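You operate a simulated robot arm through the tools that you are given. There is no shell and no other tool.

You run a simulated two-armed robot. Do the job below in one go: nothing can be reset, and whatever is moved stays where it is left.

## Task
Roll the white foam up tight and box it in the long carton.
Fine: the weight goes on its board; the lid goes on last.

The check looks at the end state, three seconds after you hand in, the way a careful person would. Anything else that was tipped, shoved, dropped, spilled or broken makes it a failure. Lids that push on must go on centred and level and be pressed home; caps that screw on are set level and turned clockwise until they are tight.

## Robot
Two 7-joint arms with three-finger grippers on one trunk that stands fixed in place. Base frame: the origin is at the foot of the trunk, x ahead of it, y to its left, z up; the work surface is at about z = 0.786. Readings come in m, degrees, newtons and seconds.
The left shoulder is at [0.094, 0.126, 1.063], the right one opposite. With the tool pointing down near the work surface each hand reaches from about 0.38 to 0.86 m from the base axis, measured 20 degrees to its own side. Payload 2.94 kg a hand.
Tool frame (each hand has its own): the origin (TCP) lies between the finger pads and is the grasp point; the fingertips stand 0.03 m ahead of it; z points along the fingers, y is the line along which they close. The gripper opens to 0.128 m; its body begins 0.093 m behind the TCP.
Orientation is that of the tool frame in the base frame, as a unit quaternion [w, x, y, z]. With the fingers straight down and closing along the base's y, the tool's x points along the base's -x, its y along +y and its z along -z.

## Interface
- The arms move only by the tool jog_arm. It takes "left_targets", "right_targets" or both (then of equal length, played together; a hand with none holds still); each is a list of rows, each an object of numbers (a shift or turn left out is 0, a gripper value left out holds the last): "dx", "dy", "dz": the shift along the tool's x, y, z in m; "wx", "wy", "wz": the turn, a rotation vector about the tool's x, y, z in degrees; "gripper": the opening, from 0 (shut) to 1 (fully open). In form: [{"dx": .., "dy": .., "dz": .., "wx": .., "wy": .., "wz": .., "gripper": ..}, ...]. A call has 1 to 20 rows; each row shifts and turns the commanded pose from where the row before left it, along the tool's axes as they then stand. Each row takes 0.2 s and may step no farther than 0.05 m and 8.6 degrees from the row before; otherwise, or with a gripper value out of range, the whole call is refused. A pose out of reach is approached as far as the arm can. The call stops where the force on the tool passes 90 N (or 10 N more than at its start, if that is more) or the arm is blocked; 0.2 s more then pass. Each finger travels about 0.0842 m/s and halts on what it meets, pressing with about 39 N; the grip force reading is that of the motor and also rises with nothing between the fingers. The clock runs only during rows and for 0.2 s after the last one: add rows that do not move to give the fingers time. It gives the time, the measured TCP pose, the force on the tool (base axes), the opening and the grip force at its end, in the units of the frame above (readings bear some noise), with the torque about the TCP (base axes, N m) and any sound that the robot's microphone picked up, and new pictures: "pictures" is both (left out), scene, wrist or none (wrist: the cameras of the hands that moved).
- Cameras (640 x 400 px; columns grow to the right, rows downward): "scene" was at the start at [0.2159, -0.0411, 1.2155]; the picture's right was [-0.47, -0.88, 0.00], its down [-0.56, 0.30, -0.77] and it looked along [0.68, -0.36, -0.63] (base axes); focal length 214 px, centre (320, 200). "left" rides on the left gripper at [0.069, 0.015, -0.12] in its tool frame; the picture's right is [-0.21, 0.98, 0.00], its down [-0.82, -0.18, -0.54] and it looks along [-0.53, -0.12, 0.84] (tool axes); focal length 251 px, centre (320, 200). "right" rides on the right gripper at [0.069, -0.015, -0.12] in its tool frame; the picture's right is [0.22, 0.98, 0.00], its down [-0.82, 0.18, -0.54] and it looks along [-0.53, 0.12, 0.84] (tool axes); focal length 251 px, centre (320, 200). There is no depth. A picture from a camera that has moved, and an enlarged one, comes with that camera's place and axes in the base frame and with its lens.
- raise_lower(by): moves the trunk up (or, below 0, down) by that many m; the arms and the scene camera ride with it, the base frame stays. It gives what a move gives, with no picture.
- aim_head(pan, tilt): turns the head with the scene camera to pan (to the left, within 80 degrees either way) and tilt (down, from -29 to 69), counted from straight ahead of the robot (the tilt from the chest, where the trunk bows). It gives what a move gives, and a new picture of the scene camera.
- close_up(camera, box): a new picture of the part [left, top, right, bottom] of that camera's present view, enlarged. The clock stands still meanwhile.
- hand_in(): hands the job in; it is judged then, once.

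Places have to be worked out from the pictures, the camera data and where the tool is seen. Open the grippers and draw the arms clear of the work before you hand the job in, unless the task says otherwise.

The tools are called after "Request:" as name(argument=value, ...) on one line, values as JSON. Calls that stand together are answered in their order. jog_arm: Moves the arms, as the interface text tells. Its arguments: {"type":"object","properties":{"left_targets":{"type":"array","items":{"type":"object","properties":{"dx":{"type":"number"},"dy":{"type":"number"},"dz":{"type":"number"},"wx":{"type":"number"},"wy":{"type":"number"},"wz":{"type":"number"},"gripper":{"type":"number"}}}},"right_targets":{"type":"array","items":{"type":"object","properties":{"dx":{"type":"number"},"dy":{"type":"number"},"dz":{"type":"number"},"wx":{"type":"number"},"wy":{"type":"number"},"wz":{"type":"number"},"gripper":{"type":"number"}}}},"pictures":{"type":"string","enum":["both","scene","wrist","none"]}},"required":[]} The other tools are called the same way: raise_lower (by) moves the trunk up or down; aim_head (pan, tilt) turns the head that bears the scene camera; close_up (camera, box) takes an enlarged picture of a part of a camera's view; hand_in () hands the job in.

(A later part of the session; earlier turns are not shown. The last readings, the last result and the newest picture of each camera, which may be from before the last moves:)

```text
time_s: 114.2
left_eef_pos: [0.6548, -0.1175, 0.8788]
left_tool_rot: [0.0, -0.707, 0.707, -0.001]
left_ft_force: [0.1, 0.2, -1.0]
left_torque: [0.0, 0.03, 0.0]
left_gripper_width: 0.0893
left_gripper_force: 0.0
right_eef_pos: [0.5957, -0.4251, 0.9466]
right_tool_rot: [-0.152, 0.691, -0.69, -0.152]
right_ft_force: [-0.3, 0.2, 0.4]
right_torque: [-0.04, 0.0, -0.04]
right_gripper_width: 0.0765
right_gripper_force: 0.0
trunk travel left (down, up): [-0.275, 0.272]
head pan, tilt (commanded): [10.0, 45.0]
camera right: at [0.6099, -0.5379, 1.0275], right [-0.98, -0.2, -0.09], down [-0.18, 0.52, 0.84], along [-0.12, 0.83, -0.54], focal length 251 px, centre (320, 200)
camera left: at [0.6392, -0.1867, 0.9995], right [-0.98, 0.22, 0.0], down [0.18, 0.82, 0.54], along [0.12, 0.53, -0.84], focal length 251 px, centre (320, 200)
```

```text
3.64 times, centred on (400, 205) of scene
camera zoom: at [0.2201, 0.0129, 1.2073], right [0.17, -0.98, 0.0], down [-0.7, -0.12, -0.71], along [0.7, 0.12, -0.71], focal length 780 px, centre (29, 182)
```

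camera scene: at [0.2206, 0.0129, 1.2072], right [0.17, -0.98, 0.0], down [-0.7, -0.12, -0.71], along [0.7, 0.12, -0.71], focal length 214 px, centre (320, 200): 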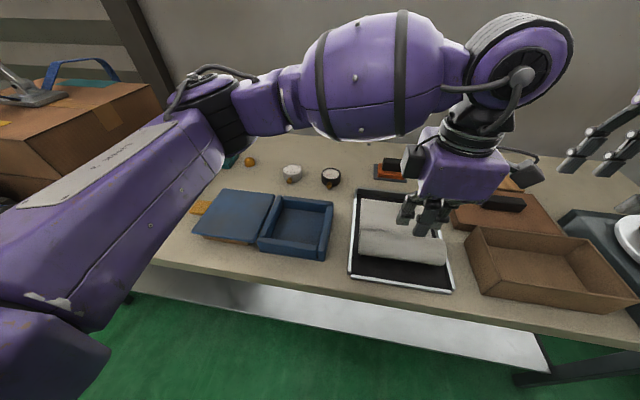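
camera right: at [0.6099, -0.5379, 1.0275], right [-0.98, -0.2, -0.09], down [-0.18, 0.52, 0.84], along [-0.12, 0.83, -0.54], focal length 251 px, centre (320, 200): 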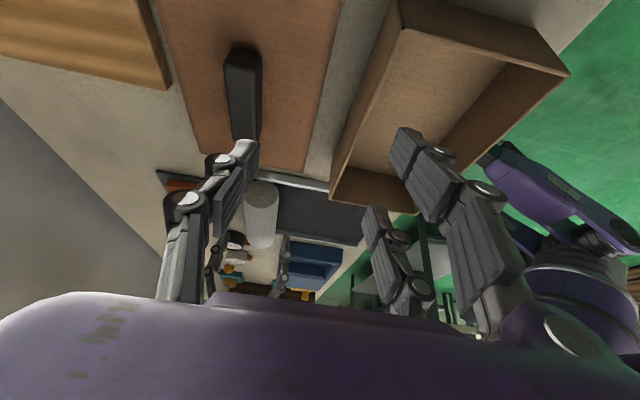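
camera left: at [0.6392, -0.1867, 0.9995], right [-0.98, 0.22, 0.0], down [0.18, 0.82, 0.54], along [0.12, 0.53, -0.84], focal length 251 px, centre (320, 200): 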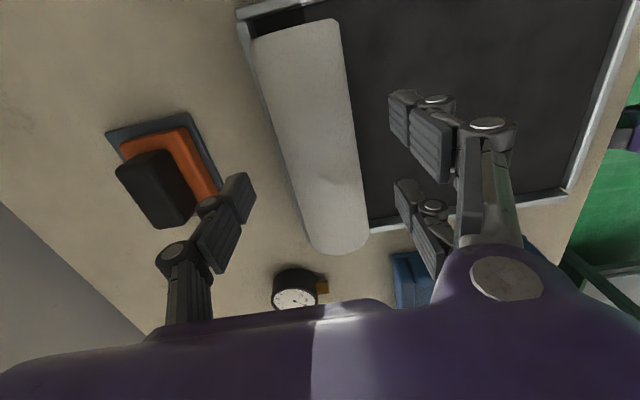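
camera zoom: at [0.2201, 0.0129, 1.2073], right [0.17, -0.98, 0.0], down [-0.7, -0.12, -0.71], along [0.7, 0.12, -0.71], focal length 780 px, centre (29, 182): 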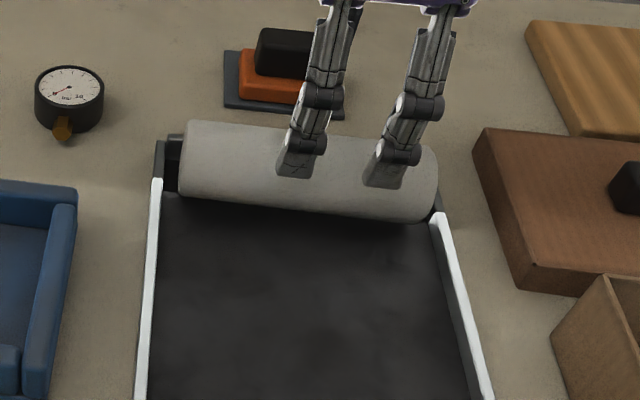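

Well centred on the roll. I lower to TCP z≈0.85 and close.

Request:
jog_arm(left_targets=[{"dz": 0.015}, {"dz": 0.0135}, {"dz": 0.0}], pictures="none")

Request:
jog_arm(left_targets=[{"gripper": 0.0}, {"dz": 0.0}, {"dz": 0.0}], pictures="wrist")

Request:
close_up(camera="scene", box=[340, 150, 460, 260])

```text
time_s: 115.0
left_eef_pos: [0.6555, -0.117, 0.8494]
left_tool_rot: [0.0, -0.706, 0.708, -0.001]
left_ft_force: [0.3, -0.1, -0.3]
left_torque: [0.02, 0.03, 0.01]
left_gripper_width: 0.0896
left_gripper_force: 0.1
right_eef_pos: [0.5966, -0.4247, 0.947]
right_tool_rot: [-0.152, 0.691, -0.69, -0.152]
right_ft_force: [0.5, -0.2, 0.5]
right_torque: [0.02, 0.01, 0.0]
right_gripper_width: 0.0767
right_gripper_force: 0.1
trunk travel left (down, up): [-0.275, 0.272]
head pan, tilt (commanded): [10.0, 45.0]
```

```text
time_s: 115.8
left_eef_pos: [0.6567, -0.1171, 0.8517]
left_tool_rot: [0.0, -0.707, 0.708, -0.001]
left_ft_force: [0.8, -0.8, 2.4]
left_torque: [0.08, -0.09, 0.09]
left_gripper_width: 0.0533
left_gripper_force: 39.0
right_eef_pos: [0.595, -0.4249, 0.9468]
right_tool_rot: [-0.152, 0.691, -0.69, -0.152]
right_ft_force: [0.1, 0.2, -0.5]
right_torque: [-0.01, -0.01, -0.01]
right_gripper_width: 0.0769
right_gripper_force: 0.1
trunk travel left (down, up): [-0.275, 0.272]
head pan, tilt (commanded): [10.0, 45.0]
camera left: at [0.6389, -0.1863, 0.971], right [-0.98, 0.22, 0.0], down [0.18, 0.82, 0.54], along [0.12, 0.53, -0.84], focal length 251 px, centre (320, 200)
```

left: 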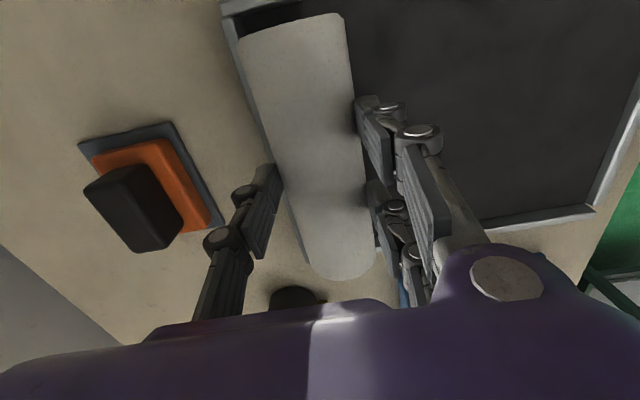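

```text
3.64 times, centred on (400, 205) of scene
camera zoom: at [0.2203, 0.0129, 1.2073], right [0.17, -0.98, 0.0], down [-0.7, -0.12, -0.71], along [0.7, 0.12, -0.71], focal length 780 px, centre (29, 182)
```

zoom: 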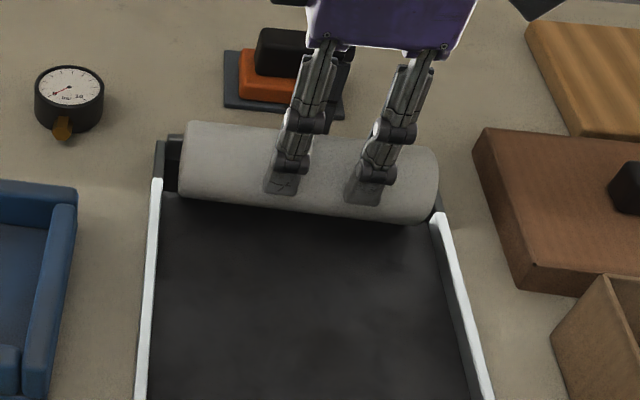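

Gripped at 0.0533 m, 39 N. I lift slowly 2 cm to see if it holds.

Request:
jog_arm(left_targets=[{"dz": -0.007}, {"dz": -0.007}, {"dz": -0.01}, {"dz": 0.0}], pictures="wrist")

Request:
close_up(camera="scene", box=[340, 150, 460, 260])

Request:
close_up(camera="right", box=[140, 150, 380, 300])

```text
time_s: 116.8
left_eef_pos: [0.657, -0.1173, 0.8759]
left_tool_rot: [0.0, -0.707, 0.707, 0.0]
left_ft_force: [-0.8, 0.1, -1.5]
left_torque: [0.01, 0.02, -0.03]
left_gripper_width: 0.0523
left_gripper_force: 38.9
right_eef_pos: [0.5953, -0.4258, 0.9463]
right_tool_rot: [-0.153, 0.691, -0.69, -0.152]
right_ft_force: [-0.1, 0.1, 0.6]
right_torque: [-0.01, -0.01, -0.04]
right_gripper_width: 0.0769
right_gripper_force: 0.1
trunk travel left (down, up): [-0.275, 0.272]
head pan, tilt (commanded): [10.0, 45.0]
camera left: at [0.6392, -0.186, 0.9948], right [-0.98, 0.22, 0.0], down [0.18, 0.82, 0.54], along [0.12, 0.53, -0.84], focal length 251 px, centre (320, 200)
```

left: 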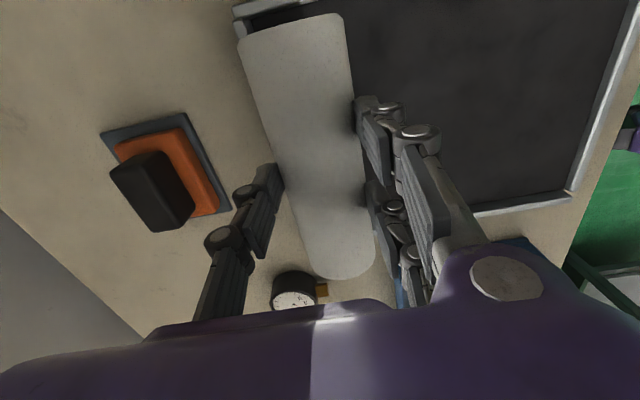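

```text
3.64 times, centred on (400, 205) of scene
camera zoom: at [0.2206, 0.0129, 1.2072], right [0.17, -0.98, 0.0], down [-0.7, -0.12, -0.71], along [0.7, 0.12, -0.71], focal length 780 px, centre (29, 182)
```

zoom: 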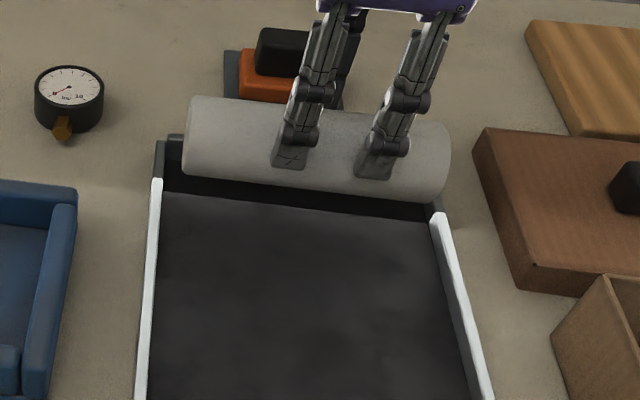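

```text
2.67 times, centred on (260, 225) of right
camera zoom: at [0.6101, -0.5379, 1.0272], right [-0.98, -0.2, -0.09], down [-0.18, 0.52, 0.84], along [-0.12, 0.83, -0.54], focal length 670 px, centre (480, 133)
```

zoom: 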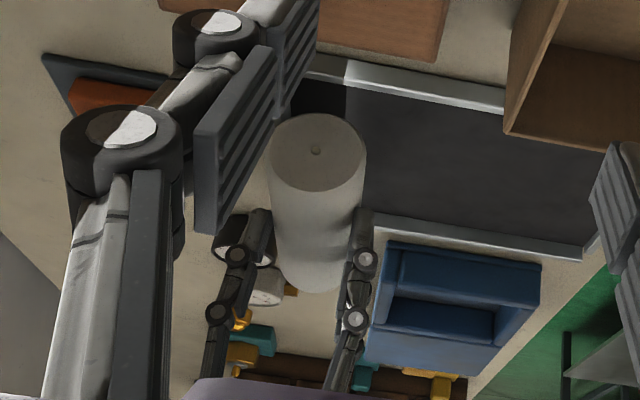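

The roll holds firmly and stays tight. I carry it back over the open tray to x≈0.49 and set it down there for the right hand; meanwhile the right hand straightens up and backs off.

Request:
jog_arm(left_targets=[{"dz": -0.02}, {"dy": 0.04}, {"dy": 0.04}, {"dy": 0.04}, {"dy": 0.045}, {"dz": 0.0}], right_targets=[{"wy": 8.3}, {"wy": 8.3}, {"wy": 8.3}, {"dz": -0.03}, {"dz": -0.02, "dy": 0.03}, {"dy": 0.03}], pictures="scene")

Request:
close_up(camera="scene", box=[340, 150, 480, 300])

```text
time_s: 118.2
left_eef_pos: [0.4901, -0.1164, 0.894]
left_tool_rot: [0.0, -0.707, 0.707, 0.0]
left_ft_force: [-0.1, -0.1, -1.9]
left_torque: [0.03, 0.0, 0.01]
left_gripper_width: 0.0519
left_gripper_force: 39.1
right_eef_pos: [0.5362, -0.4256, 0.9977]
right_tool_rot: [0.001, 0.708, -0.707, 0.0]
right_ft_force: [0.2, 0.1, 0.1]
right_torque: [0.01, -0.04, 0.0]
right_gripper_width: 0.077
right_gripper_force: 0.1
trunk travel left (down, up): [-0.275, 0.272]
head pan, tilt (commanded): [10.0, 45.0]
camera scene: at [0.22, 0.0131, 1.2073], right [0.17, -0.98, 0.0], down [-0.7, -0.12, -0.71], along [0.7, 0.12, -0.71], focal length 214 px, centre (320, 200)
```

scene: 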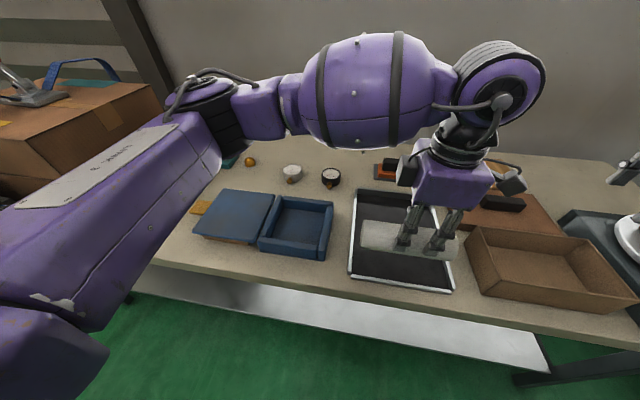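

```text
2.67 times, centred on (410, 225) of scene
camera zoom: at [0.22, 0.0131, 1.2073], right [0.17, -0.98, 0.0], down [-0.7, -0.12, -0.71], along [0.7, 0.12, -0.71], focal length 572 px, centre (80, 133)
```

zoom: 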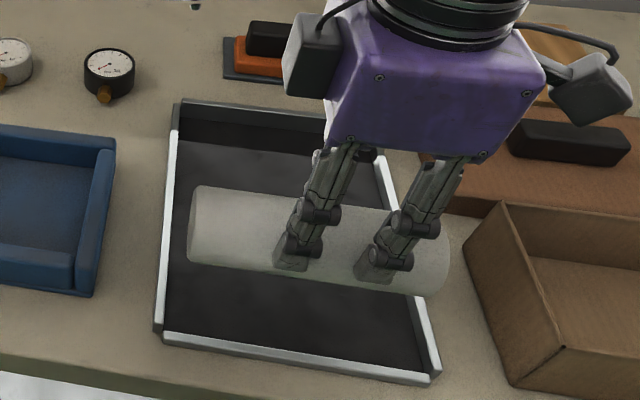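

The roll is carried securely. I lower it onto the tray floor (contact expected near TCP z≈0.852).

Request:
jog_arm(left_targets=[{"dz": 0.015}, {"dz": 0.015}, {"dz": 0.008}, {"dz": 0.0}], pictures="none")

Request:
jog_arm(left_targets=[{"dz": 0.003}, {"dz": 0.0}], pictures="none")

```text
time_s: 119.2
left_eef_pos: [0.4912, -0.1155, 0.857]
left_tool_rot: [0.0, -0.706, 0.708, 0.001]
left_ft_force: [-0.1, -0.6, -1.7]
left_torque: [0.01, -0.03, 0.0]
left_gripper_width: 0.0519
left_gripper_force: 39.1
right_eef_pos: [0.5354, -0.425, 0.9971]
right_tool_rot: [0.0, -0.707, 0.708, 0.0]
right_ft_force: [1.1, 0.1, 0.6]
right_torque: [0.04, -0.01, -0.02]
right_gripper_width: 0.0767
right_gripper_force: 0.2
trunk travel left (down, up): [-0.275, 0.272]
head pan, tilt (commanded): [10.0, 45.0]
```

```text
time_s: 119.8
left_eef_pos: [0.4911, -0.1164, 0.8547]
left_tool_rot: [0.0, -0.706, 0.708, 0.0]
left_ft_force: [-1.3, -0.1, -1.0]
left_torque: [-0.02, -0.01, 0.03]
left_gripper_width: 0.0518
left_gripper_force: 38.5
right_eef_pos: [0.5359, -0.4268, 0.998]
right_tool_rot: [0.0, -0.707, 0.707, 0.0]
right_ft_force: [0.6, 0.6, 0.4]
right_torque: [0.03, 0.01, -0.02]
right_gripper_width: 0.0771
right_gripper_force: 0.1
trunk travel left (down, up): [-0.275, 0.272]
head pan, tilt (commanded): [10.0, 45.0]
```

Not touching yet (still carrying ~1.5 N). A little lower.

Request:
jog_arm(left_targets=[{"dz": 0.003}, {"dz": 0.0}], pictures="none")

Request:
jog_arm(left_targets=[{"dz": 0.002}, {"dz": 0.0}], pictures="none")

Request:
close_up(camera="scene", box=[340, 170, 480, 300])

```text
time_s: 120.4
left_eef_pos: [0.4897, -0.1162, 0.8514]
left_tool_rot: [-0.001, -0.706, 0.708, -0.001]
left_ft_force: [0.1, 1.7, 8.9]
left_torque: [0.49, 0.02, -0.06]
left_gripper_width: 0.0514
left_gripper_force: 39.2
right_eef_pos: [0.5357, -0.4258, 0.9977]
right_tool_rot: [-0.001, 0.707, -0.707, 0.001]
right_ft_force: [0.0, 0.1, 0.5]
right_torque: [-0.02, 0.01, 0.0]
right_gripper_width: 0.0771
right_gripper_force: 0.1
trunk travel left (down, up): [-0.275, 0.272]
head pan, tilt (commanded): [10.0, 45.0]
```

```text
time_s: 121.0
left_eef_pos: [0.4902, -0.1164, 0.8527]
left_tool_rot: [0.001, -0.707, 0.707, -0.003]
left_ft_force: [3.2, 5.2, 31.5]
left_torque: [0.97, 0.0, -0.14]
left_gripper_width: 0.0514
left_gripper_force: 39.5
right_eef_pos: [0.5351, -0.4248, 0.9987]
right_tool_rot: [0.0, 0.707, -0.707, 0.001]
right_ft_force: [-0.1, -1.1, 0.2]
right_torque: [0.02, 0.02, 0.0]
right_gripper_width: 0.0769
right_gripper_force: 0.0
trunk travel left (down, up): [-0.275, 0.272]
head pan, tilt (commanded): [10.0, 45.0]
```

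```text
3.08 times, centred on (410, 235) of scene
camera zoom: at [0.2185, 0.0136, 1.2078], right [0.17, -0.98, 0.0], down [-0.7, -0.12, -0.71], along [0.7, 0.12, -0.71], focal length 660 px, centre (43, 92)
```

zoom: 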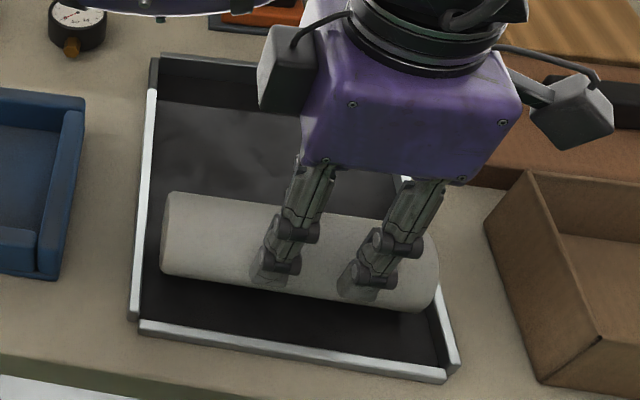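

It rests on the floor. I relieve the press, then open gently.

Request:
jog_arm(left_targets=[{"dz": -0.0025}, {"dz": 0.0}, {"gripper": 0.44}, {"gripper": 0.5}, {"gripper": 0.6}, {"gripper": 0.7}, {"dz": 0.0}], pictures="scene")

Request:
close_up(camera="scene", box=[340, 170, 480, 300])

Request:
close_up(camera="left", box=[160, 0, 480, 240])

```text
time_s: 122.6
left_eef_pos: [0.4921, -0.1167, 0.8518]
left_tool_rot: [0.0, -0.707, 0.708, 0.0]
left_ft_force: [0.4, 0.8, -0.7]
left_torque: [0.02, -0.02, -0.01]
left_gripper_width: 0.0896
left_gripper_force: 0.0
right_eef_pos: [0.5351, -0.4253, 0.9968]
right_tool_rot: [0.0, 0.707, -0.707, -0.001]
right_ft_force: [0.0, 0.1, -0.5]
right_torque: [0.01, -0.02, -0.01]
right_gripper_width: 0.0767
right_gripper_force: 0.0
trunk travel left (down, up): [-0.275, 0.272]
head pan, tilt (commanded): [10.0, 45.0]
camera scene: at [0.2203, 0.0129, 1.2073], right [0.17, -0.98, 0.0], down [-0.7, -0.12, -0.71], along [0.7, 0.12, -0.71], focal length 214 px, centre (320, 200)
```

scene: 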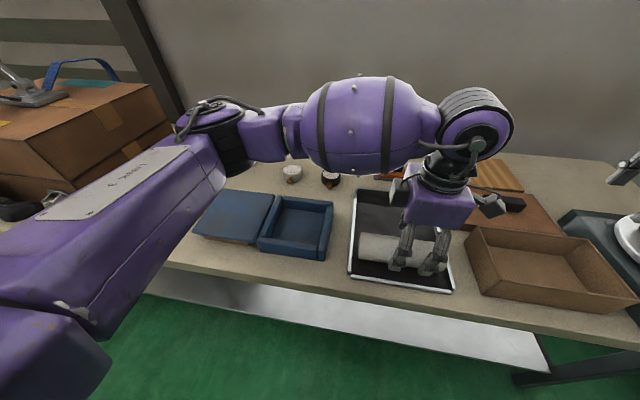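

```text
3.08 times, centred on (410, 235) of scene
camera zoom: at [0.2203, 0.0129, 1.2073], right [0.17, -0.98, 0.0], down [-0.7, -0.12, -0.71], along [0.7, 0.12, -0.71], focal length 660 px, centre (43, 92)
```

zoom: 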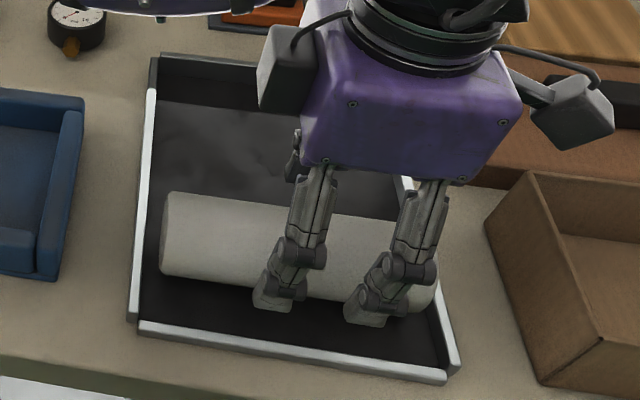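

```text
1.67 times, centred on (320, 120) of left
camera zoom: at [0.4737, -0.1858, 0.9714], right [-0.98, 0.22, 0.0], down [0.18, 0.82, 0.54], along [0.12, 0.53, -0.84], focal length 419 px, centre (320, 333)
```

zoom: 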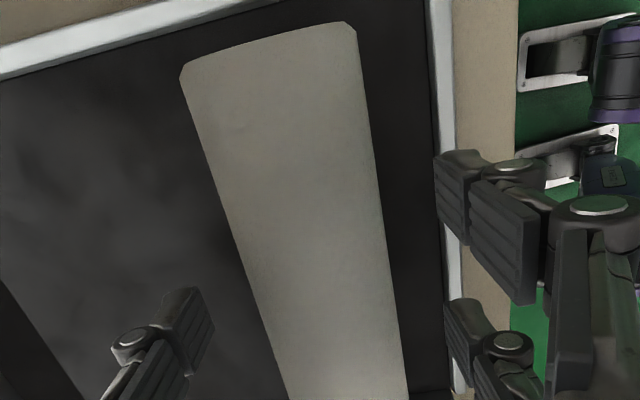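

The roll lies quietly at x≈0.490, still tight. I raise the left hand and retreat it to the left.

Request:
jog_arm(left_targets=[{"dz": -0.03, "gripper": 1.0}, {"dz": -0.04}, {"dz": -0.045}, {"dz": -0.045}, {"dz": -0.04, "dx": -0.02}, {"dx": -0.045}, {"dx": -0.045}, {"dx": -0.045}, {"dx": -0.045}, {"dx": -0.045}, {"dx": -0.045}], pictures="scene")

Request:
close_up(camera="scene", box=[340, 150, 600, 310])

```text
time_s: 125.0
left_eef_pos: [0.4904, 0.1745, 1.0516]
left_tool_rot: [0.0, -0.706, 0.708, 0.0]
left_ft_force: [-0.5, 0.5, -0.1]
left_torque: [0.02, -0.02, 0.03]
left_gripper_width: 0.1277
left_gripper_force: 0.0
right_eef_pos: [0.5361, -0.4254, 0.9987]
right_tool_rot: [0.0, 0.707, -0.707, 0.002]
right_ft_force: [0.5, -0.2, -0.1]
right_torque: [-0.04, 0.01, -0.01]
right_gripper_width: 0.0767
right_gripper_force: 0.1
trunk travel left (down, up): [-0.275, 0.272]
head pan, tilt (commanded): [10.0, 45.0]
camera scene: at [0.2198, 0.0139, 1.2074], right [0.17, -0.98, 0.0], down [-0.7, -0.12, -0.71], along [0.7, 0.12, -0.71], focal length 214 px, centre (320, 200)
```

scene: 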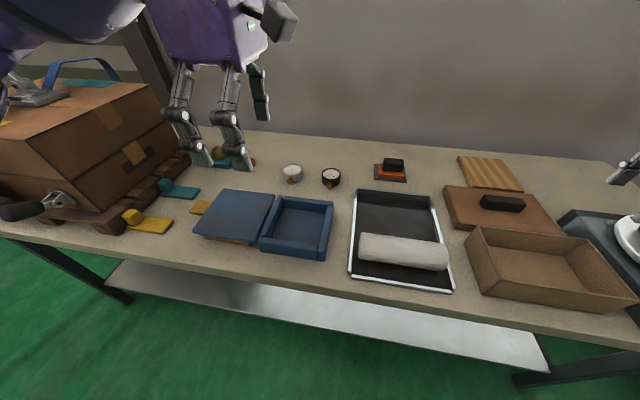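

```text
2.46 times, centred on (470, 230) of scene
camera zoom: at [0.2198, 0.0139, 1.2074], right [0.17, -0.98, 0.0], down [-0.7, -0.12, -0.71], along [0.7, 0.12, -0.71], focal length 528 px, centre (-49, 126)
```

zoom: 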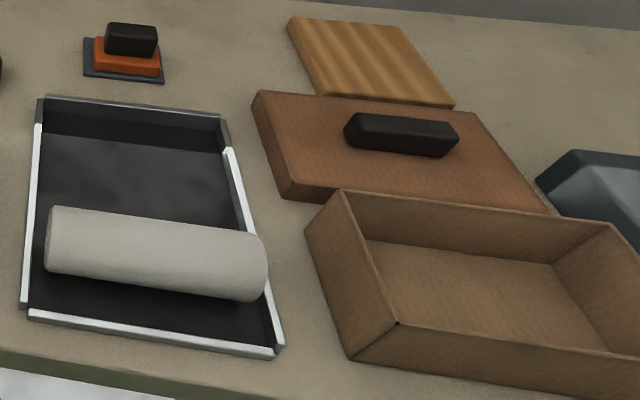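

Everything is in order: weight on its slate, tight roll in the tray. Now the right hand opens to ~0.09 m and moves above the roll at (0.490, −0.114).

Request:
jog_arm(right_targets=[{"dx": -0.044, "gripper": 0.72}, {"dx": -0.044, "dy": 0.015}, {"dx": -0.044, "dy": 0.015}, {"dx": -0.044, "dy": 0.016}, {"dx": -0.044}, {"dx": -0.044}, {"dx": -0.046}, {"dz": 0.03}, {"dz": 0.03}, {"dz": 0.0}], pictures="both")

Request:
close_up(camera="right", box=[160, 0, 480, 240])

```text
time_s: 127.2
left_eef_pos: [0.4904, 0.1732, 1.0514]
left_tool_rot: [0.001, -0.707, 0.707, 0.0]
left_ft_force: [-0.6, -0.3, 0.2]
left_torque: [0.02, -0.02, -0.01]
left_gripper_width: 0.1279
left_gripper_force: 0.0
right_eef_pos: [0.4877, -0.1165, 0.9364]
right_tool_rot: [0.0, -0.706, 0.708, -0.001]
right_ft_force: [-0.5, 0.5, -0.4]
right_torque: [0.02, -0.06, 0.02]
right_gripper_width: 0.0923
right_gripper_force: 0.1
trunk travel left (down, up): [-0.275, 0.272]
head pan, tilt (commanded): [10.0, 45.0]
camera scene: at [0.22, 0.0127, 1.2074], right [0.17, -0.98, 0.0], down [-0.7, -0.12, -0.71], along [0.7, 0.12, -0.71], focal length 214 px, centre (320, 200)
camera right: at [0.5026, -0.1848, 1.0576], right [-0.98, -0.22, 0.0], down [-0.18, 0.82, 0.54], along [-0.12, 0.53, -0.84], focal length 251 px, centre (320, 200)
```

scene: 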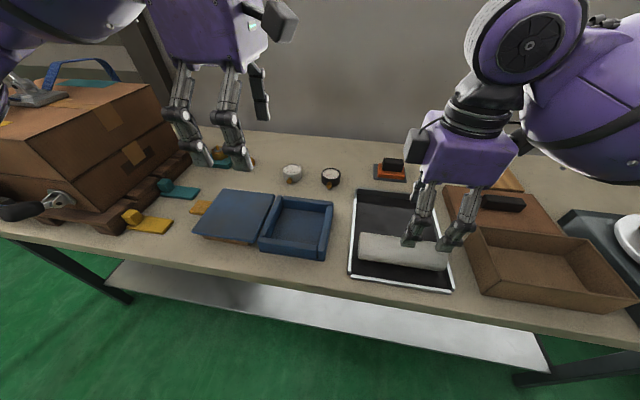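
right: 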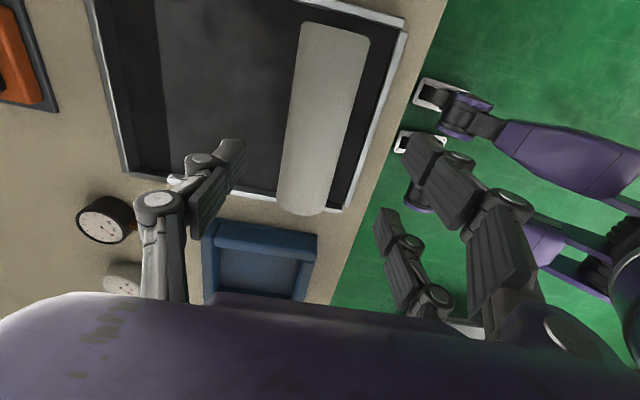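

```text
1.67 times, centred on (320, 120) of right
camera zoom: at [0.5026, -0.1848, 1.0576], right [-0.98, -0.22, 0.0], down [-0.18, 0.82, 0.54], along [-0.12, 0.53, -0.84], focal length 419 px, centre (320, 333)
```

zoom: 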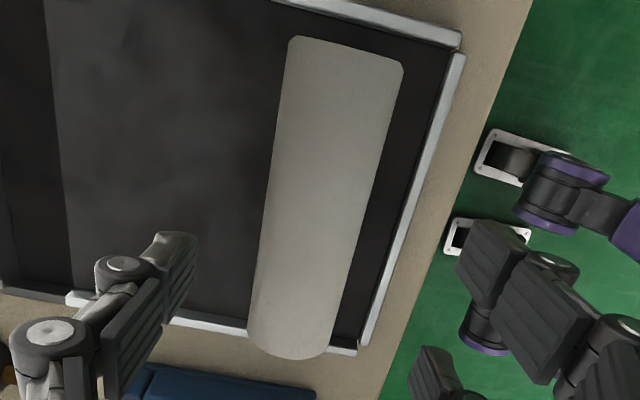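

Roll confirmed at x≈0.490, y −0.191…−0.032. I narrow the opening to ~0.074 m, centre on (0.4897, −0.1125) and lower to TCP z≈0.843.

Request:
jog_arm(right_targets=[{"dy": -0.002, "dx": -0.004, "gripper": 0.58}, {"dz": 0.03}, {"dz": 0.03}, {"dz": 0.02}, {"dz": 0.013}, {"dz": 0.0}], pictures="wrist")

Request:
close_up(camera="right", box=[160, 0, 480, 240])

Request:
close_up(camera="scene", box=[340, 170, 480, 300])

```text
time_s: 128.6
left_eef_pos: [0.4923, 0.1729, 1.0522]
left_tool_rot: [0.0, -0.706, 0.708, 0.0]
left_ft_force: [0.5, 0.0, 1.0]
left_torque: [0.03, 0.0, 0.0]
left_gripper_width: 0.1283
left_gripper_force: 0.1
right_eef_pos: [0.4917, -0.1127, 0.8436]
right_tool_rot: [0.0, 0.708, -0.706, 0.0]
right_ft_force: [1.0, 0.1, 0.1]
right_torque: [-0.02, 0.01, 0.02]
right_gripper_width: 0.0742
right_gripper_force: 0.1
trunk travel left (down, up): [-0.275, 0.272]
head pan, tilt (commanded): [10.0, 45.0]
camera right: at [0.5059, -0.1799, 0.9648], right [-0.98, -0.22, 0.0], down [-0.18, 0.82, 0.54], along [-0.12, 0.53, -0.84], focal length 251 px, centre (320, 200)
```

right: 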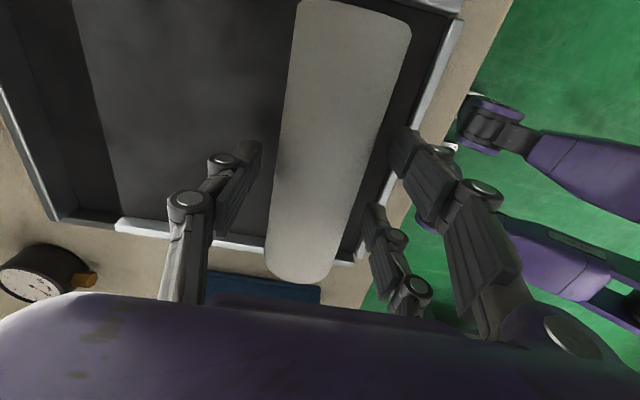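

```text
1.67 times, centred on (320, 120) of right
camera zoom: at [0.5059, -0.1799, 0.9648], right [-0.98, -0.22, 0.0], down [-0.18, 0.82, 0.54], along [-0.12, 0.53, -0.84], focal length 419 px, centre (320, 333)
```

zoom: 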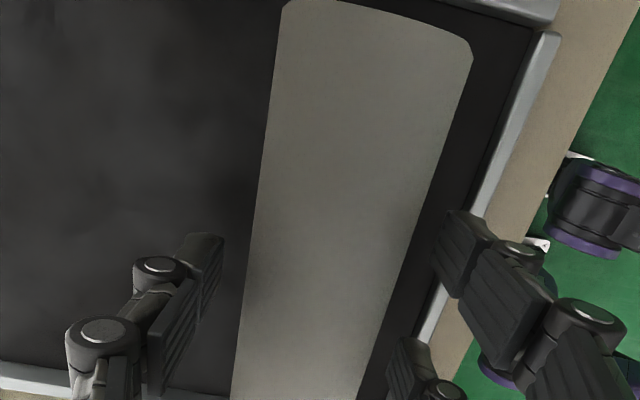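

```text
3.08 times, centred on (410, 235) of scene
camera zoom: at [0.2203, 0.0129, 1.2073], right [0.17, -0.98, 0.0], down [-0.7, -0.12, -0.71], along [0.7, 0.12, -0.71], focal length 660 px, centre (43, 92)
```

zoom: 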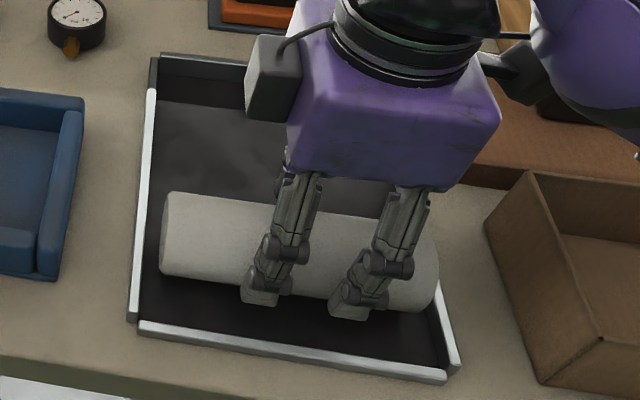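

Fingers straddle the roll cleanly, no contact. I close and then lift a little.

Request:
jog_arm(right_targets=[{"gripper": 0.0}, {"dz": 0.0}, {"dz": 0.0}], pictures="none")

Request:
jog_arm(right_targets=[{"dz": -0.01}, {"dz": -0.015}, {"dz": -0.025}, {"dz": -0.03}, {"dz": 0.0}], pictures="both")

Request:
close_up(camera="scene", box=[340, 150, 480, 300])

```text
time_s: 129.4
left_eef_pos: [0.4914, 0.1739, 1.0522]
left_tool_rot: [0.0, -0.707, 0.707, 0.0]
left_ft_force: [-0.4, 0.0, -0.4]
left_torque: [0.0, 0.01, 0.0]
left_gripper_width: 0.128
left_gripper_force: 0.1
right_eef_pos: [0.4914, -0.1115, 0.8451]
right_tool_rot: [0.001, -0.707, 0.707, 0.0]
right_ft_force: [0.0, -1.0, -0.2]
right_torque: [0.03, -0.02, -0.01]
right_gripper_width: 0.0574
right_gripper_force: 38.8
trunk travel left (down, up): [-0.275, 0.272]
head pan, tilt (commanded): [10.0, 45.0]
```

```text
time_s: 130.6
left_eef_pos: [0.4913, 0.1738, 1.0511]
left_tool_rot: [0.0, -0.706, 0.708, 0.0]
left_ft_force: [-0.5, 0.5, 0.5]
left_torque: [0.0, -0.05, -0.01]
left_gripper_width: 0.1282
left_gripper_force: 0.1
right_eef_pos: [0.4917, -0.1102, 0.924]
right_tool_rot: [0.001, 0.707, -0.707, 0.0]
right_ft_force: [-0.3, 0.5, -1.5]
right_torque: [0.0, 0.01, 0.03]
right_gripper_width: 0.0573
right_gripper_force: 39.1
trunk travel left (down, up): [-0.275, 0.272]
head pan, tilt (commanded): [10.0, 45.0]
camera scene: at [0.2206, 0.0128, 1.2072], right [0.17, -0.98, 0.0], down [-0.7, -0.12, -0.71], along [0.7, 0.12, -0.71], focal length 214 px, centre (320, 200)
camera right: at [0.506, -0.1797, 1.045], right [-0.98, -0.22, 0.0], down [-0.18, 0.82, 0.54], along [-0.12, 0.53, -0.84], focal length 251 px, centre (320, 200)
```

scene: 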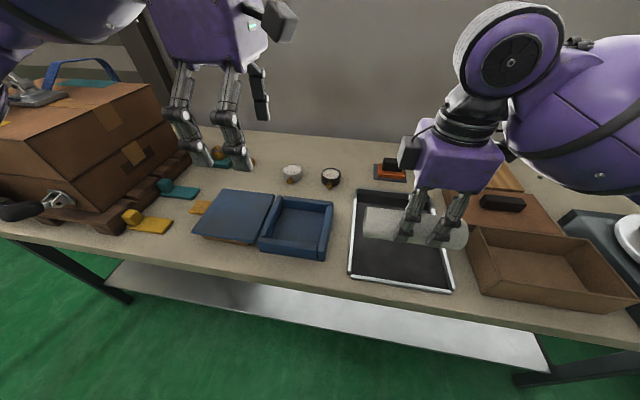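
right: 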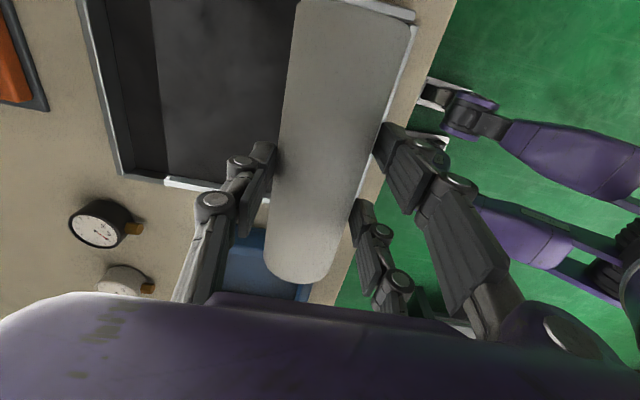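

```text
2.67 times, centred on (410, 225) of scene
camera zoom: at [0.2206, 0.0128, 1.2072], right [0.17, -0.98, 0.0], down [-0.7, -0.12, -0.71], along [0.7, 0.12, -0.71], focal length 572 px, centre (80, 133)
```

zoom: 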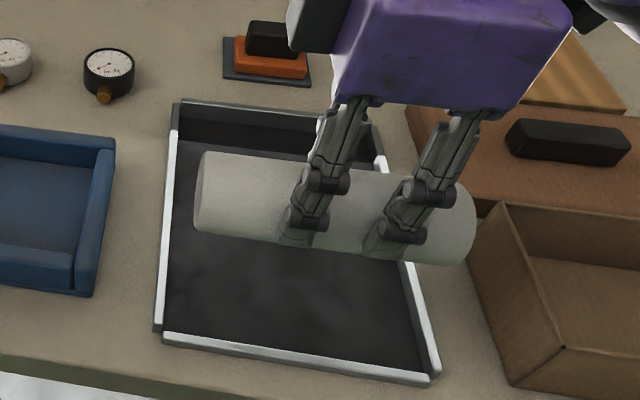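

Held level at 0.057 m. I carry it to above the carton (target x 0.497, y −0.3705) at z≈0.94 and check alignment.

Request:
jog_arm(right_targets=[{"dz": -0.02, "dx": 0.02}, {"dx": 0.04}, {"dx": 0.04}, {"dx": 0.04}, {"dx": 0.04}, {"dx": 0.04}, {"dx": 0.039, "dy": -0.005}, {"dz": 0.0}], pictures="both")

Request:
close_up(camera="scene", box=[420, 140, 640, 310])

Request:
close_up(camera="right", box=[160, 0, 480, 300])

```text
time_s: 132.4
left_eef_pos: [0.4914, 0.1733, 1.0515]
left_tool_rot: [0.0, -0.706, 0.708, 0.0]
left_ft_force: [-0.1, -0.6, -0.4]
left_torque: [0.01, -0.03, -0.01]
left_gripper_width: 0.1282
left_gripper_force: 0.0
right_eef_pos: [0.496, -0.3702, 0.9457]
right_tool_rot: [-0.001, 0.708, -0.707, 0.001]
right_ft_force: [0.1, 1.2, -0.8]
right_torque: [0.02, -0.02, 0.03]
right_gripper_width: 0.0574
right_gripper_force: 39.5
trunk travel left (down, up): [-0.275, 0.272]
head pan, tilt (commanded): [10.0, 45.0]
camera scene: at [0.2205, 0.013, 1.2072], right [0.17, -0.98, 0.0], down [-0.7, -0.12, -0.71], along [0.7, 0.12, -0.71], focal length 214 px, centre (320, 200)
camera right: at [0.5109, -0.4392, 1.066], right [-0.98, -0.22, 0.0], down [-0.18, 0.82, 0.54], along [-0.12, 0.53, -0.84], focal length 251 px, centre (320, 200)
```

scene: 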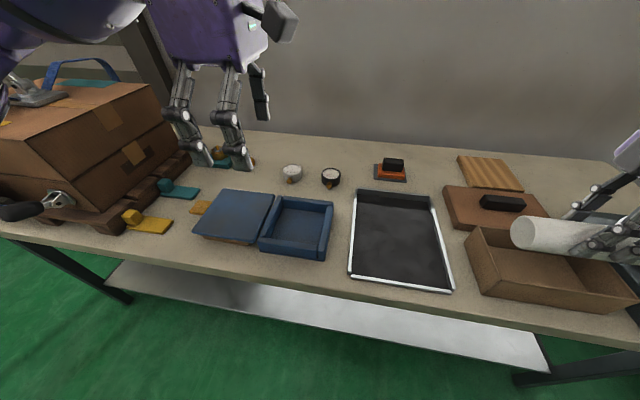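
right: 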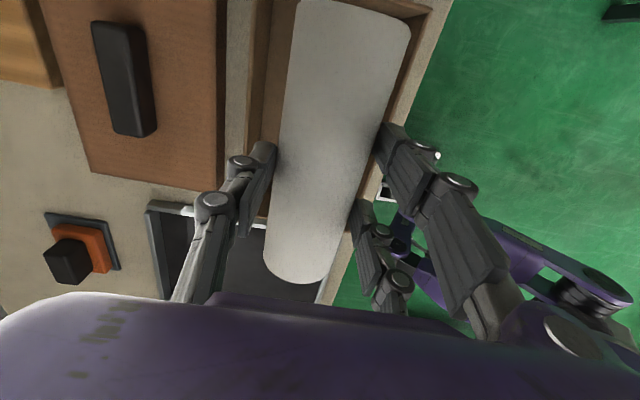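

```text
2.35 times, centred on (530, 225) of scene
camera zoom: at [0.2205, 0.013, 1.2072], right [0.17, -0.98, 0.0], down [-0.7, -0.12, -0.71], along [0.7, 0.12, -0.71], focal length 505 px, centre (-174, 141)
```

zoom: 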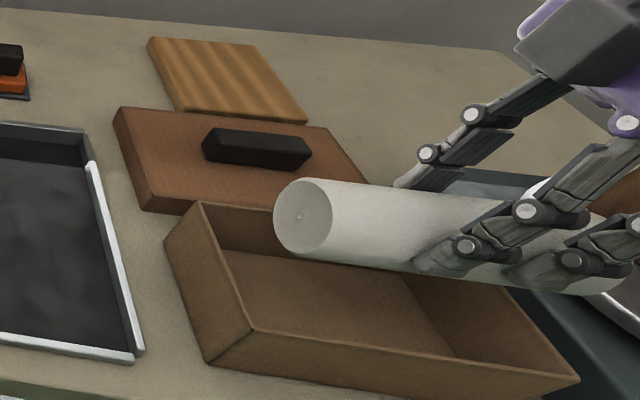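

```text
1.33 times, centred on (320, 150) of right
camera zoom: at [0.5109, -0.4392, 1.066], right [-0.98, -0.22, 0.0], down [-0.18, 0.82, 0.54], along [-0.12, 0.53, -0.84], focal length 335 px, centre (320, 267)
```

zoom: 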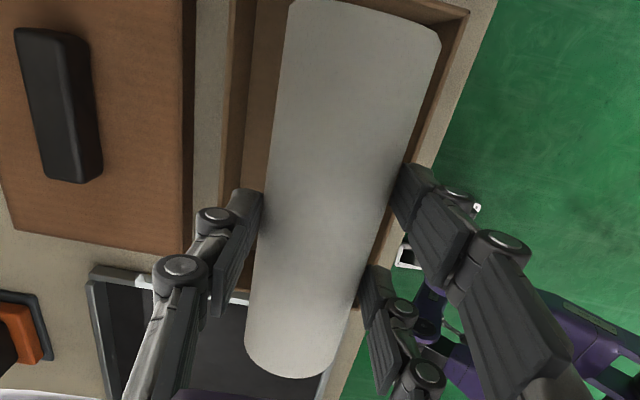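

The roll is centred over the carton (carton centre ≈(0.497, −0.3705)). I lower it in steps, watching the forces.

Request:
jog_arm(right_targets=[{"dy": -0.001, "dz": 0.03}, {"dz": 0.03}, {"dz": 0.0}], pictures="scene")

Request:
close_up(camera="scene", box=[440, 170, 640, 320])

Request:
close_up(camera="right", box=[160, 0, 480, 300])

```text
time_s: 133.2
left_eef_pos: [0.4905, 0.1735, 1.0519]
left_tool_rot: [0.001, -0.707, 0.707, -0.001]
left_ft_force: [0.0, -0.4, 0.0]
left_torque: [0.0, 0.02, -0.01]
left_gripper_width: 0.1279
left_gripper_force: 0.1
right_eef_pos: [0.4971, -0.3701, 0.885]
right_tool_rot: [-0.001, 0.708, -0.706, 0.0]
right_ft_force: [0.2, 0.0, -0.2]
right_torque: [0.01, 0.0, 0.04]
right_gripper_width: 0.0573
right_gripper_force: 38.7
trunk travel left (down, up): [-0.275, 0.272]
head pan, tilt (commanded): [10.0, 45.0]
camera scene: at [0.2203, 0.013, 1.2073], right [0.17, -0.98, 0.0], down [-0.7, -0.12, -0.71], along [0.7, 0.12, -0.71], focal length 214 px, centre (320, 200)
```

scene: 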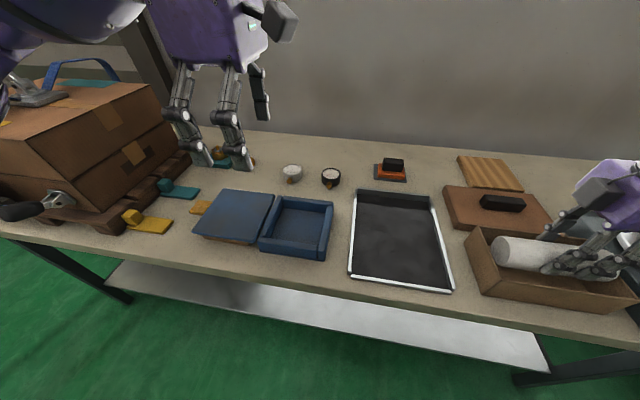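

```text
2.67 times, centred on (540, 245) of scene
camera zoom: at [0.2203, 0.013, 1.2073], right [0.17, -0.98, 0.0], down [-0.7, -0.12, -0.71], along [0.7, 0.12, -0.71], focal length 572 px, centre (-267, 80)
```

zoom: 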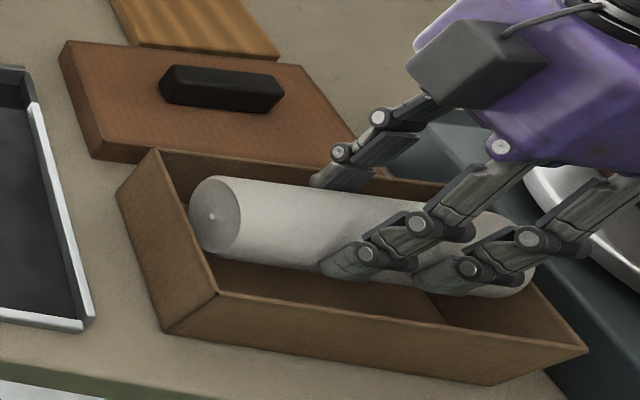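

```text
1.33 times, centred on (320, 150) of right
camera zoom: at [0.512, -0.4387, 1.0052], right [-0.98, -0.22, 0.0], down [-0.18, 0.82, 0.54], along [-0.12, 0.53, -0.84], focal length 335 px, centre (320, 267)
```

zoom: 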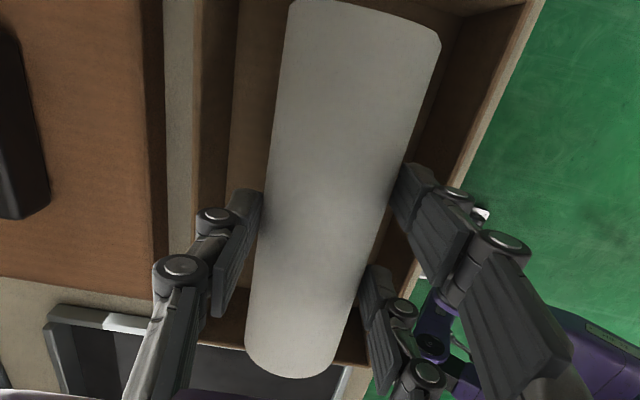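

Well inside all four walls. I continue down to near the carton floor.

Request:
jog_arm(right_targets=[{"dz": 0.015}, {"dz": 0.015}, {"dz": 0.005}, {"dz": 0.0}], pictures="none")

Request:
jog_arm(right_targets=[{"dz": 0.003}, {"dz": 0.0}], pictures="none")

Request:
close_up(camera="scene", box=[440, 170, 640, 320])

Request:
close_up(camera="right", box=[160, 0, 480, 300])

```text
time_s: 134.2
left_eef_pos: [0.491, 0.1729, 1.0513]
left_tool_rot: [0.0, -0.706, 0.708, -0.001]
left_ft_force: [-0.5, 0.4, -0.3]
left_torque: [0.0, 0.02, 0.02]
left_gripper_width: 0.1282
left_gripper_force: 0.0
right_eef_pos: [0.4971, -0.3694, 0.85]
right_tool_rot: [0.0, -0.707, 0.707, -0.001]
right_ft_force: [-0.3, 0.5, -0.7]
right_torque: [0.01, 0.0, -0.03]
right_gripper_width: 0.0573
right_gripper_force: 38.7
trunk travel left (down, up): [-0.275, 0.272]
head pan, tilt (commanded): [10.0, 45.0]
```

```text
time_s: 134.8
left_eef_pos: [0.4911, 0.1738, 1.0514]
left_tool_rot: [0.0, -0.706, 0.708, 0.0]
left_ft_force: [0.1, 0.8, 0.9]
left_torque: [-0.02, 0.02, 0.0]
left_gripper_width: 0.1281
left_gripper_force: 0.0
right_eef_pos: [0.4969, -0.3704, 0.8474]
right_tool_rot: [0.0, -0.707, 0.707, -0.001]
right_ft_force: [-0.3, -0.7, 7.8]
right_torque: [-0.35, 0.04, -0.03]
right_gripper_width: 0.0573
right_gripper_force: 39.0
trunk travel left (down, up): [-0.275, 0.272]
head pan, tilt (commanded): [10.0, 45.0]
```

```text
2.67 times, centred on (540, 245) of scene
camera zoom: at [0.2198, 0.0132, 1.2074], right [0.17, -0.98, 0.0], down [-0.7, -0.12, -0.71], along [0.7, 0.12, -0.71], focal length 572 px, centre (-267, 80)
```

zoom: 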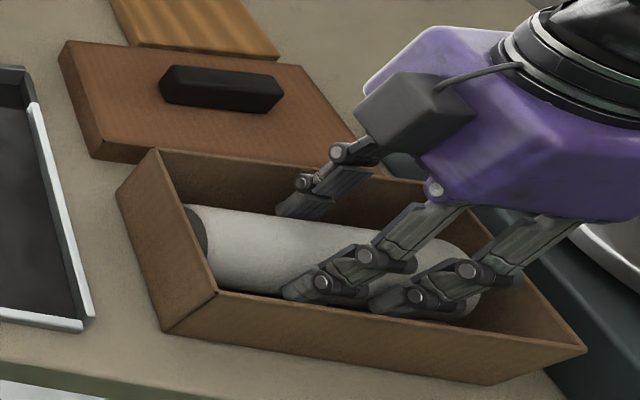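

```text
1.33 times, centred on (320, 150) of right
camera zoom: at [0.5116, -0.4387, 0.9682], right [-0.98, -0.22, 0.0], down [-0.18, 0.82, 0.54], along [-0.11, 0.53, -0.84], focal length 335 px, centre (320, 267)
```

zoom: 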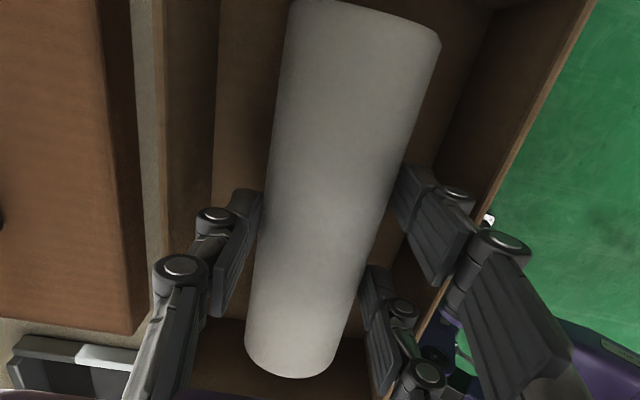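

The roll touches the carton floor (7.8 N). I open slowly just enough to free it.

Request:
jog_arm(right_targets=[{"gripper": 0.47}, {"gripper": 0.49}, {"gripper": 0.51}, {"gripper": 0.52}, {"dz": 0.0}], pictures="none")

Request:
close_up(camera="right", box=[160, 0, 480, 300])

Request:
close_up(camera="scene", box=[440, 170, 640, 320])

```text
time_s: 136.0
left_eef_pos: [0.4923, 0.1726, 1.0514]
left_tool_rot: [0.0, -0.706, 0.708, 0.0]
left_ft_force: [1.3, -0.1, 0.2]
left_torque: [-0.01, 0.02, -0.01]
left_gripper_width: 0.128
left_gripper_force: 0.0
right_eef_pos: [0.4973, -0.3701, 0.8459]
right_tool_rot: [0.0, -0.707, 0.707, 0.0]
right_ft_force: [0.5, -0.3, -0.6]
right_torque: [0.01, 0.0, 0.0]
right_gripper_width: 0.0666
right_gripper_force: 0.0
trunk travel left (down, up): [-0.275, 0.272]
head pan, tilt (commanded): [10.0, 45.0]
```

```text
1.33 times, centred on (320, 150) of right
camera zoom: at [0.5119, -0.4389, 0.9673], right [-0.98, -0.22, 0.0], down [-0.18, 0.82, 0.54], along [-0.12, 0.53, -0.84], focal length 335 px, centre (320, 267)
```

zoom: 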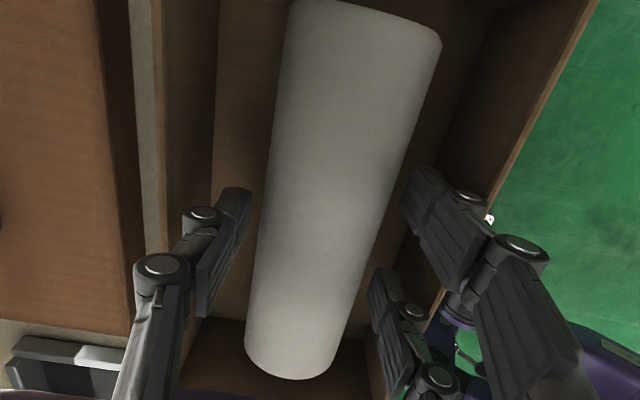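

```text
2.67 times, centred on (540, 245) of scene
camera zoom: at [0.2203, 0.0129, 1.2073], right [0.17, -0.98, 0.0], down [-0.7, -0.12, -0.71], along [0.7, 0.12, -0.71], focal length 572 px, centre (-267, 80)
```

zoom: 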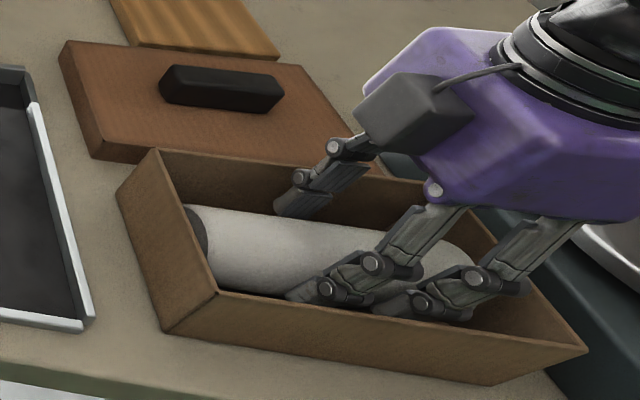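

Released without touching the walls. I lift straight out slowly.

Request:
jog_arm(right_targets=[{"dz": -0.015}, {"dz": -0.02}, {"dz": -0.025}, {"dz": -0.03}, {"dz": -0.035}, {"dz": 0.0}], pictures="both")

Request:
close_up(camera="right", box=[0, 0, 480, 300])

Request:
close_up(camera="scene", box=[430, 150, 640, 310])

```text
time_s: 137.4
left_eef_pos: [0.4916, 0.1732, 1.0508]
left_tool_rot: [-0.001, -0.707, 0.707, -0.001]
left_ft_force: [0.3, 0.7, -0.2]
left_torque: [0.0, -0.01, 0.0]
left_gripper_width: 0.1284
left_gripper_force: 0.1
right_eef_pos: [0.4971, -0.371, 0.9692]
right_tool_rot: [0.0, 0.707, -0.707, 0.0]
right_ft_force: [-0.5, -0.6, 0.4]
right_torque: [0.03, -0.01, -0.01]
right_gripper_width: 0.0664
right_gripper_force: 0.0
trunk travel left (down, up): [-0.275, 0.272]
head pan, tilt (commanded): [10.0, 45.0]
camera scene: at [0.2205, 0.0127, 1.2072], right [0.17, -0.98, 0.0], down [-0.7, -0.12, -0.71], along [0.7, 0.12, -0.71], focal length 214 px, centre (320, 200)
camera right: at [0.512, -0.4396, 1.0917], right [-0.98, -0.22, 0.0], down [-0.18, 0.82, 0.54], along [-0.12, 0.53, -0.84], focal length 251 px, centre (320, 200)
```

scene: 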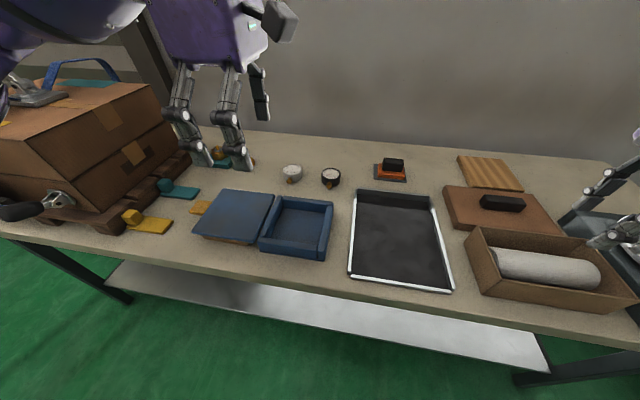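
right: 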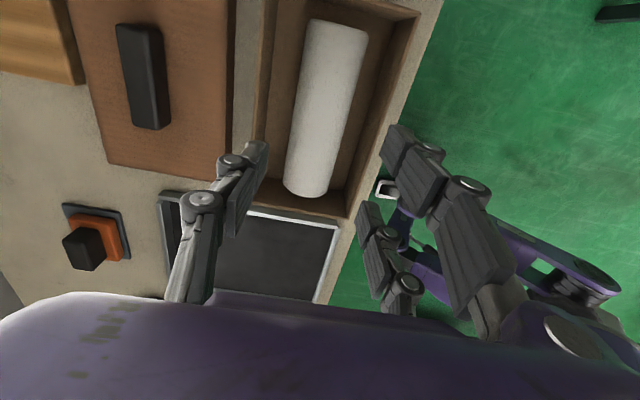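

```text
1.33 times, centred on (240, 150) of right
camera zoom: at [0.512, -0.4396, 1.0917], right [-0.98, -0.22, 0.0], down [-0.18, 0.82, 0.54], along [-0.12, 0.53, -0.84], focal length 335 px, centre (427, 267)
```

zoom: 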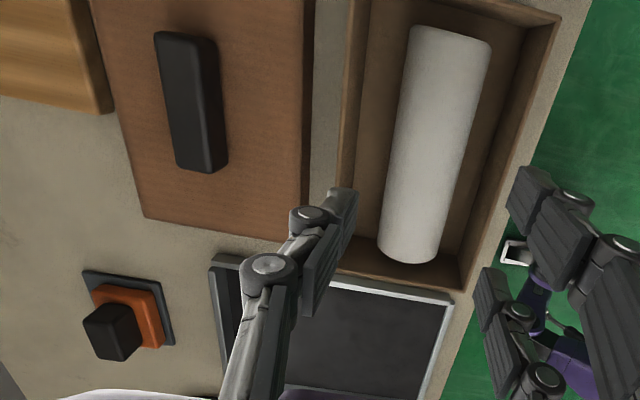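

```text
2.50 times, centred on (535, 230) of scene
camera zoom: at [0.2205, 0.0127, 1.2072], right [0.17, -0.98, 0.0], down [-0.7, -0.12, -0.71], along [0.7, 0.12, -0.71], focal length 536 px, centre (-218, 125)
```

zoom: 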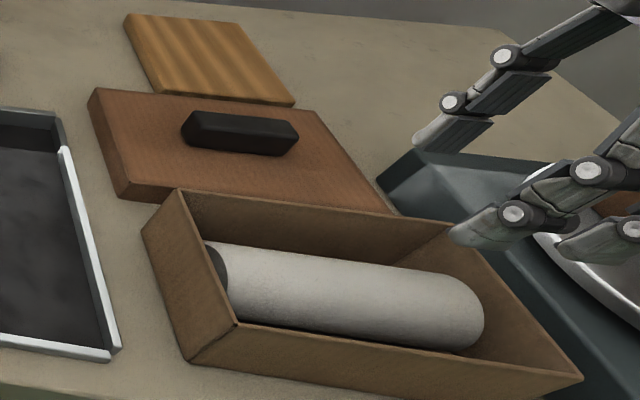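

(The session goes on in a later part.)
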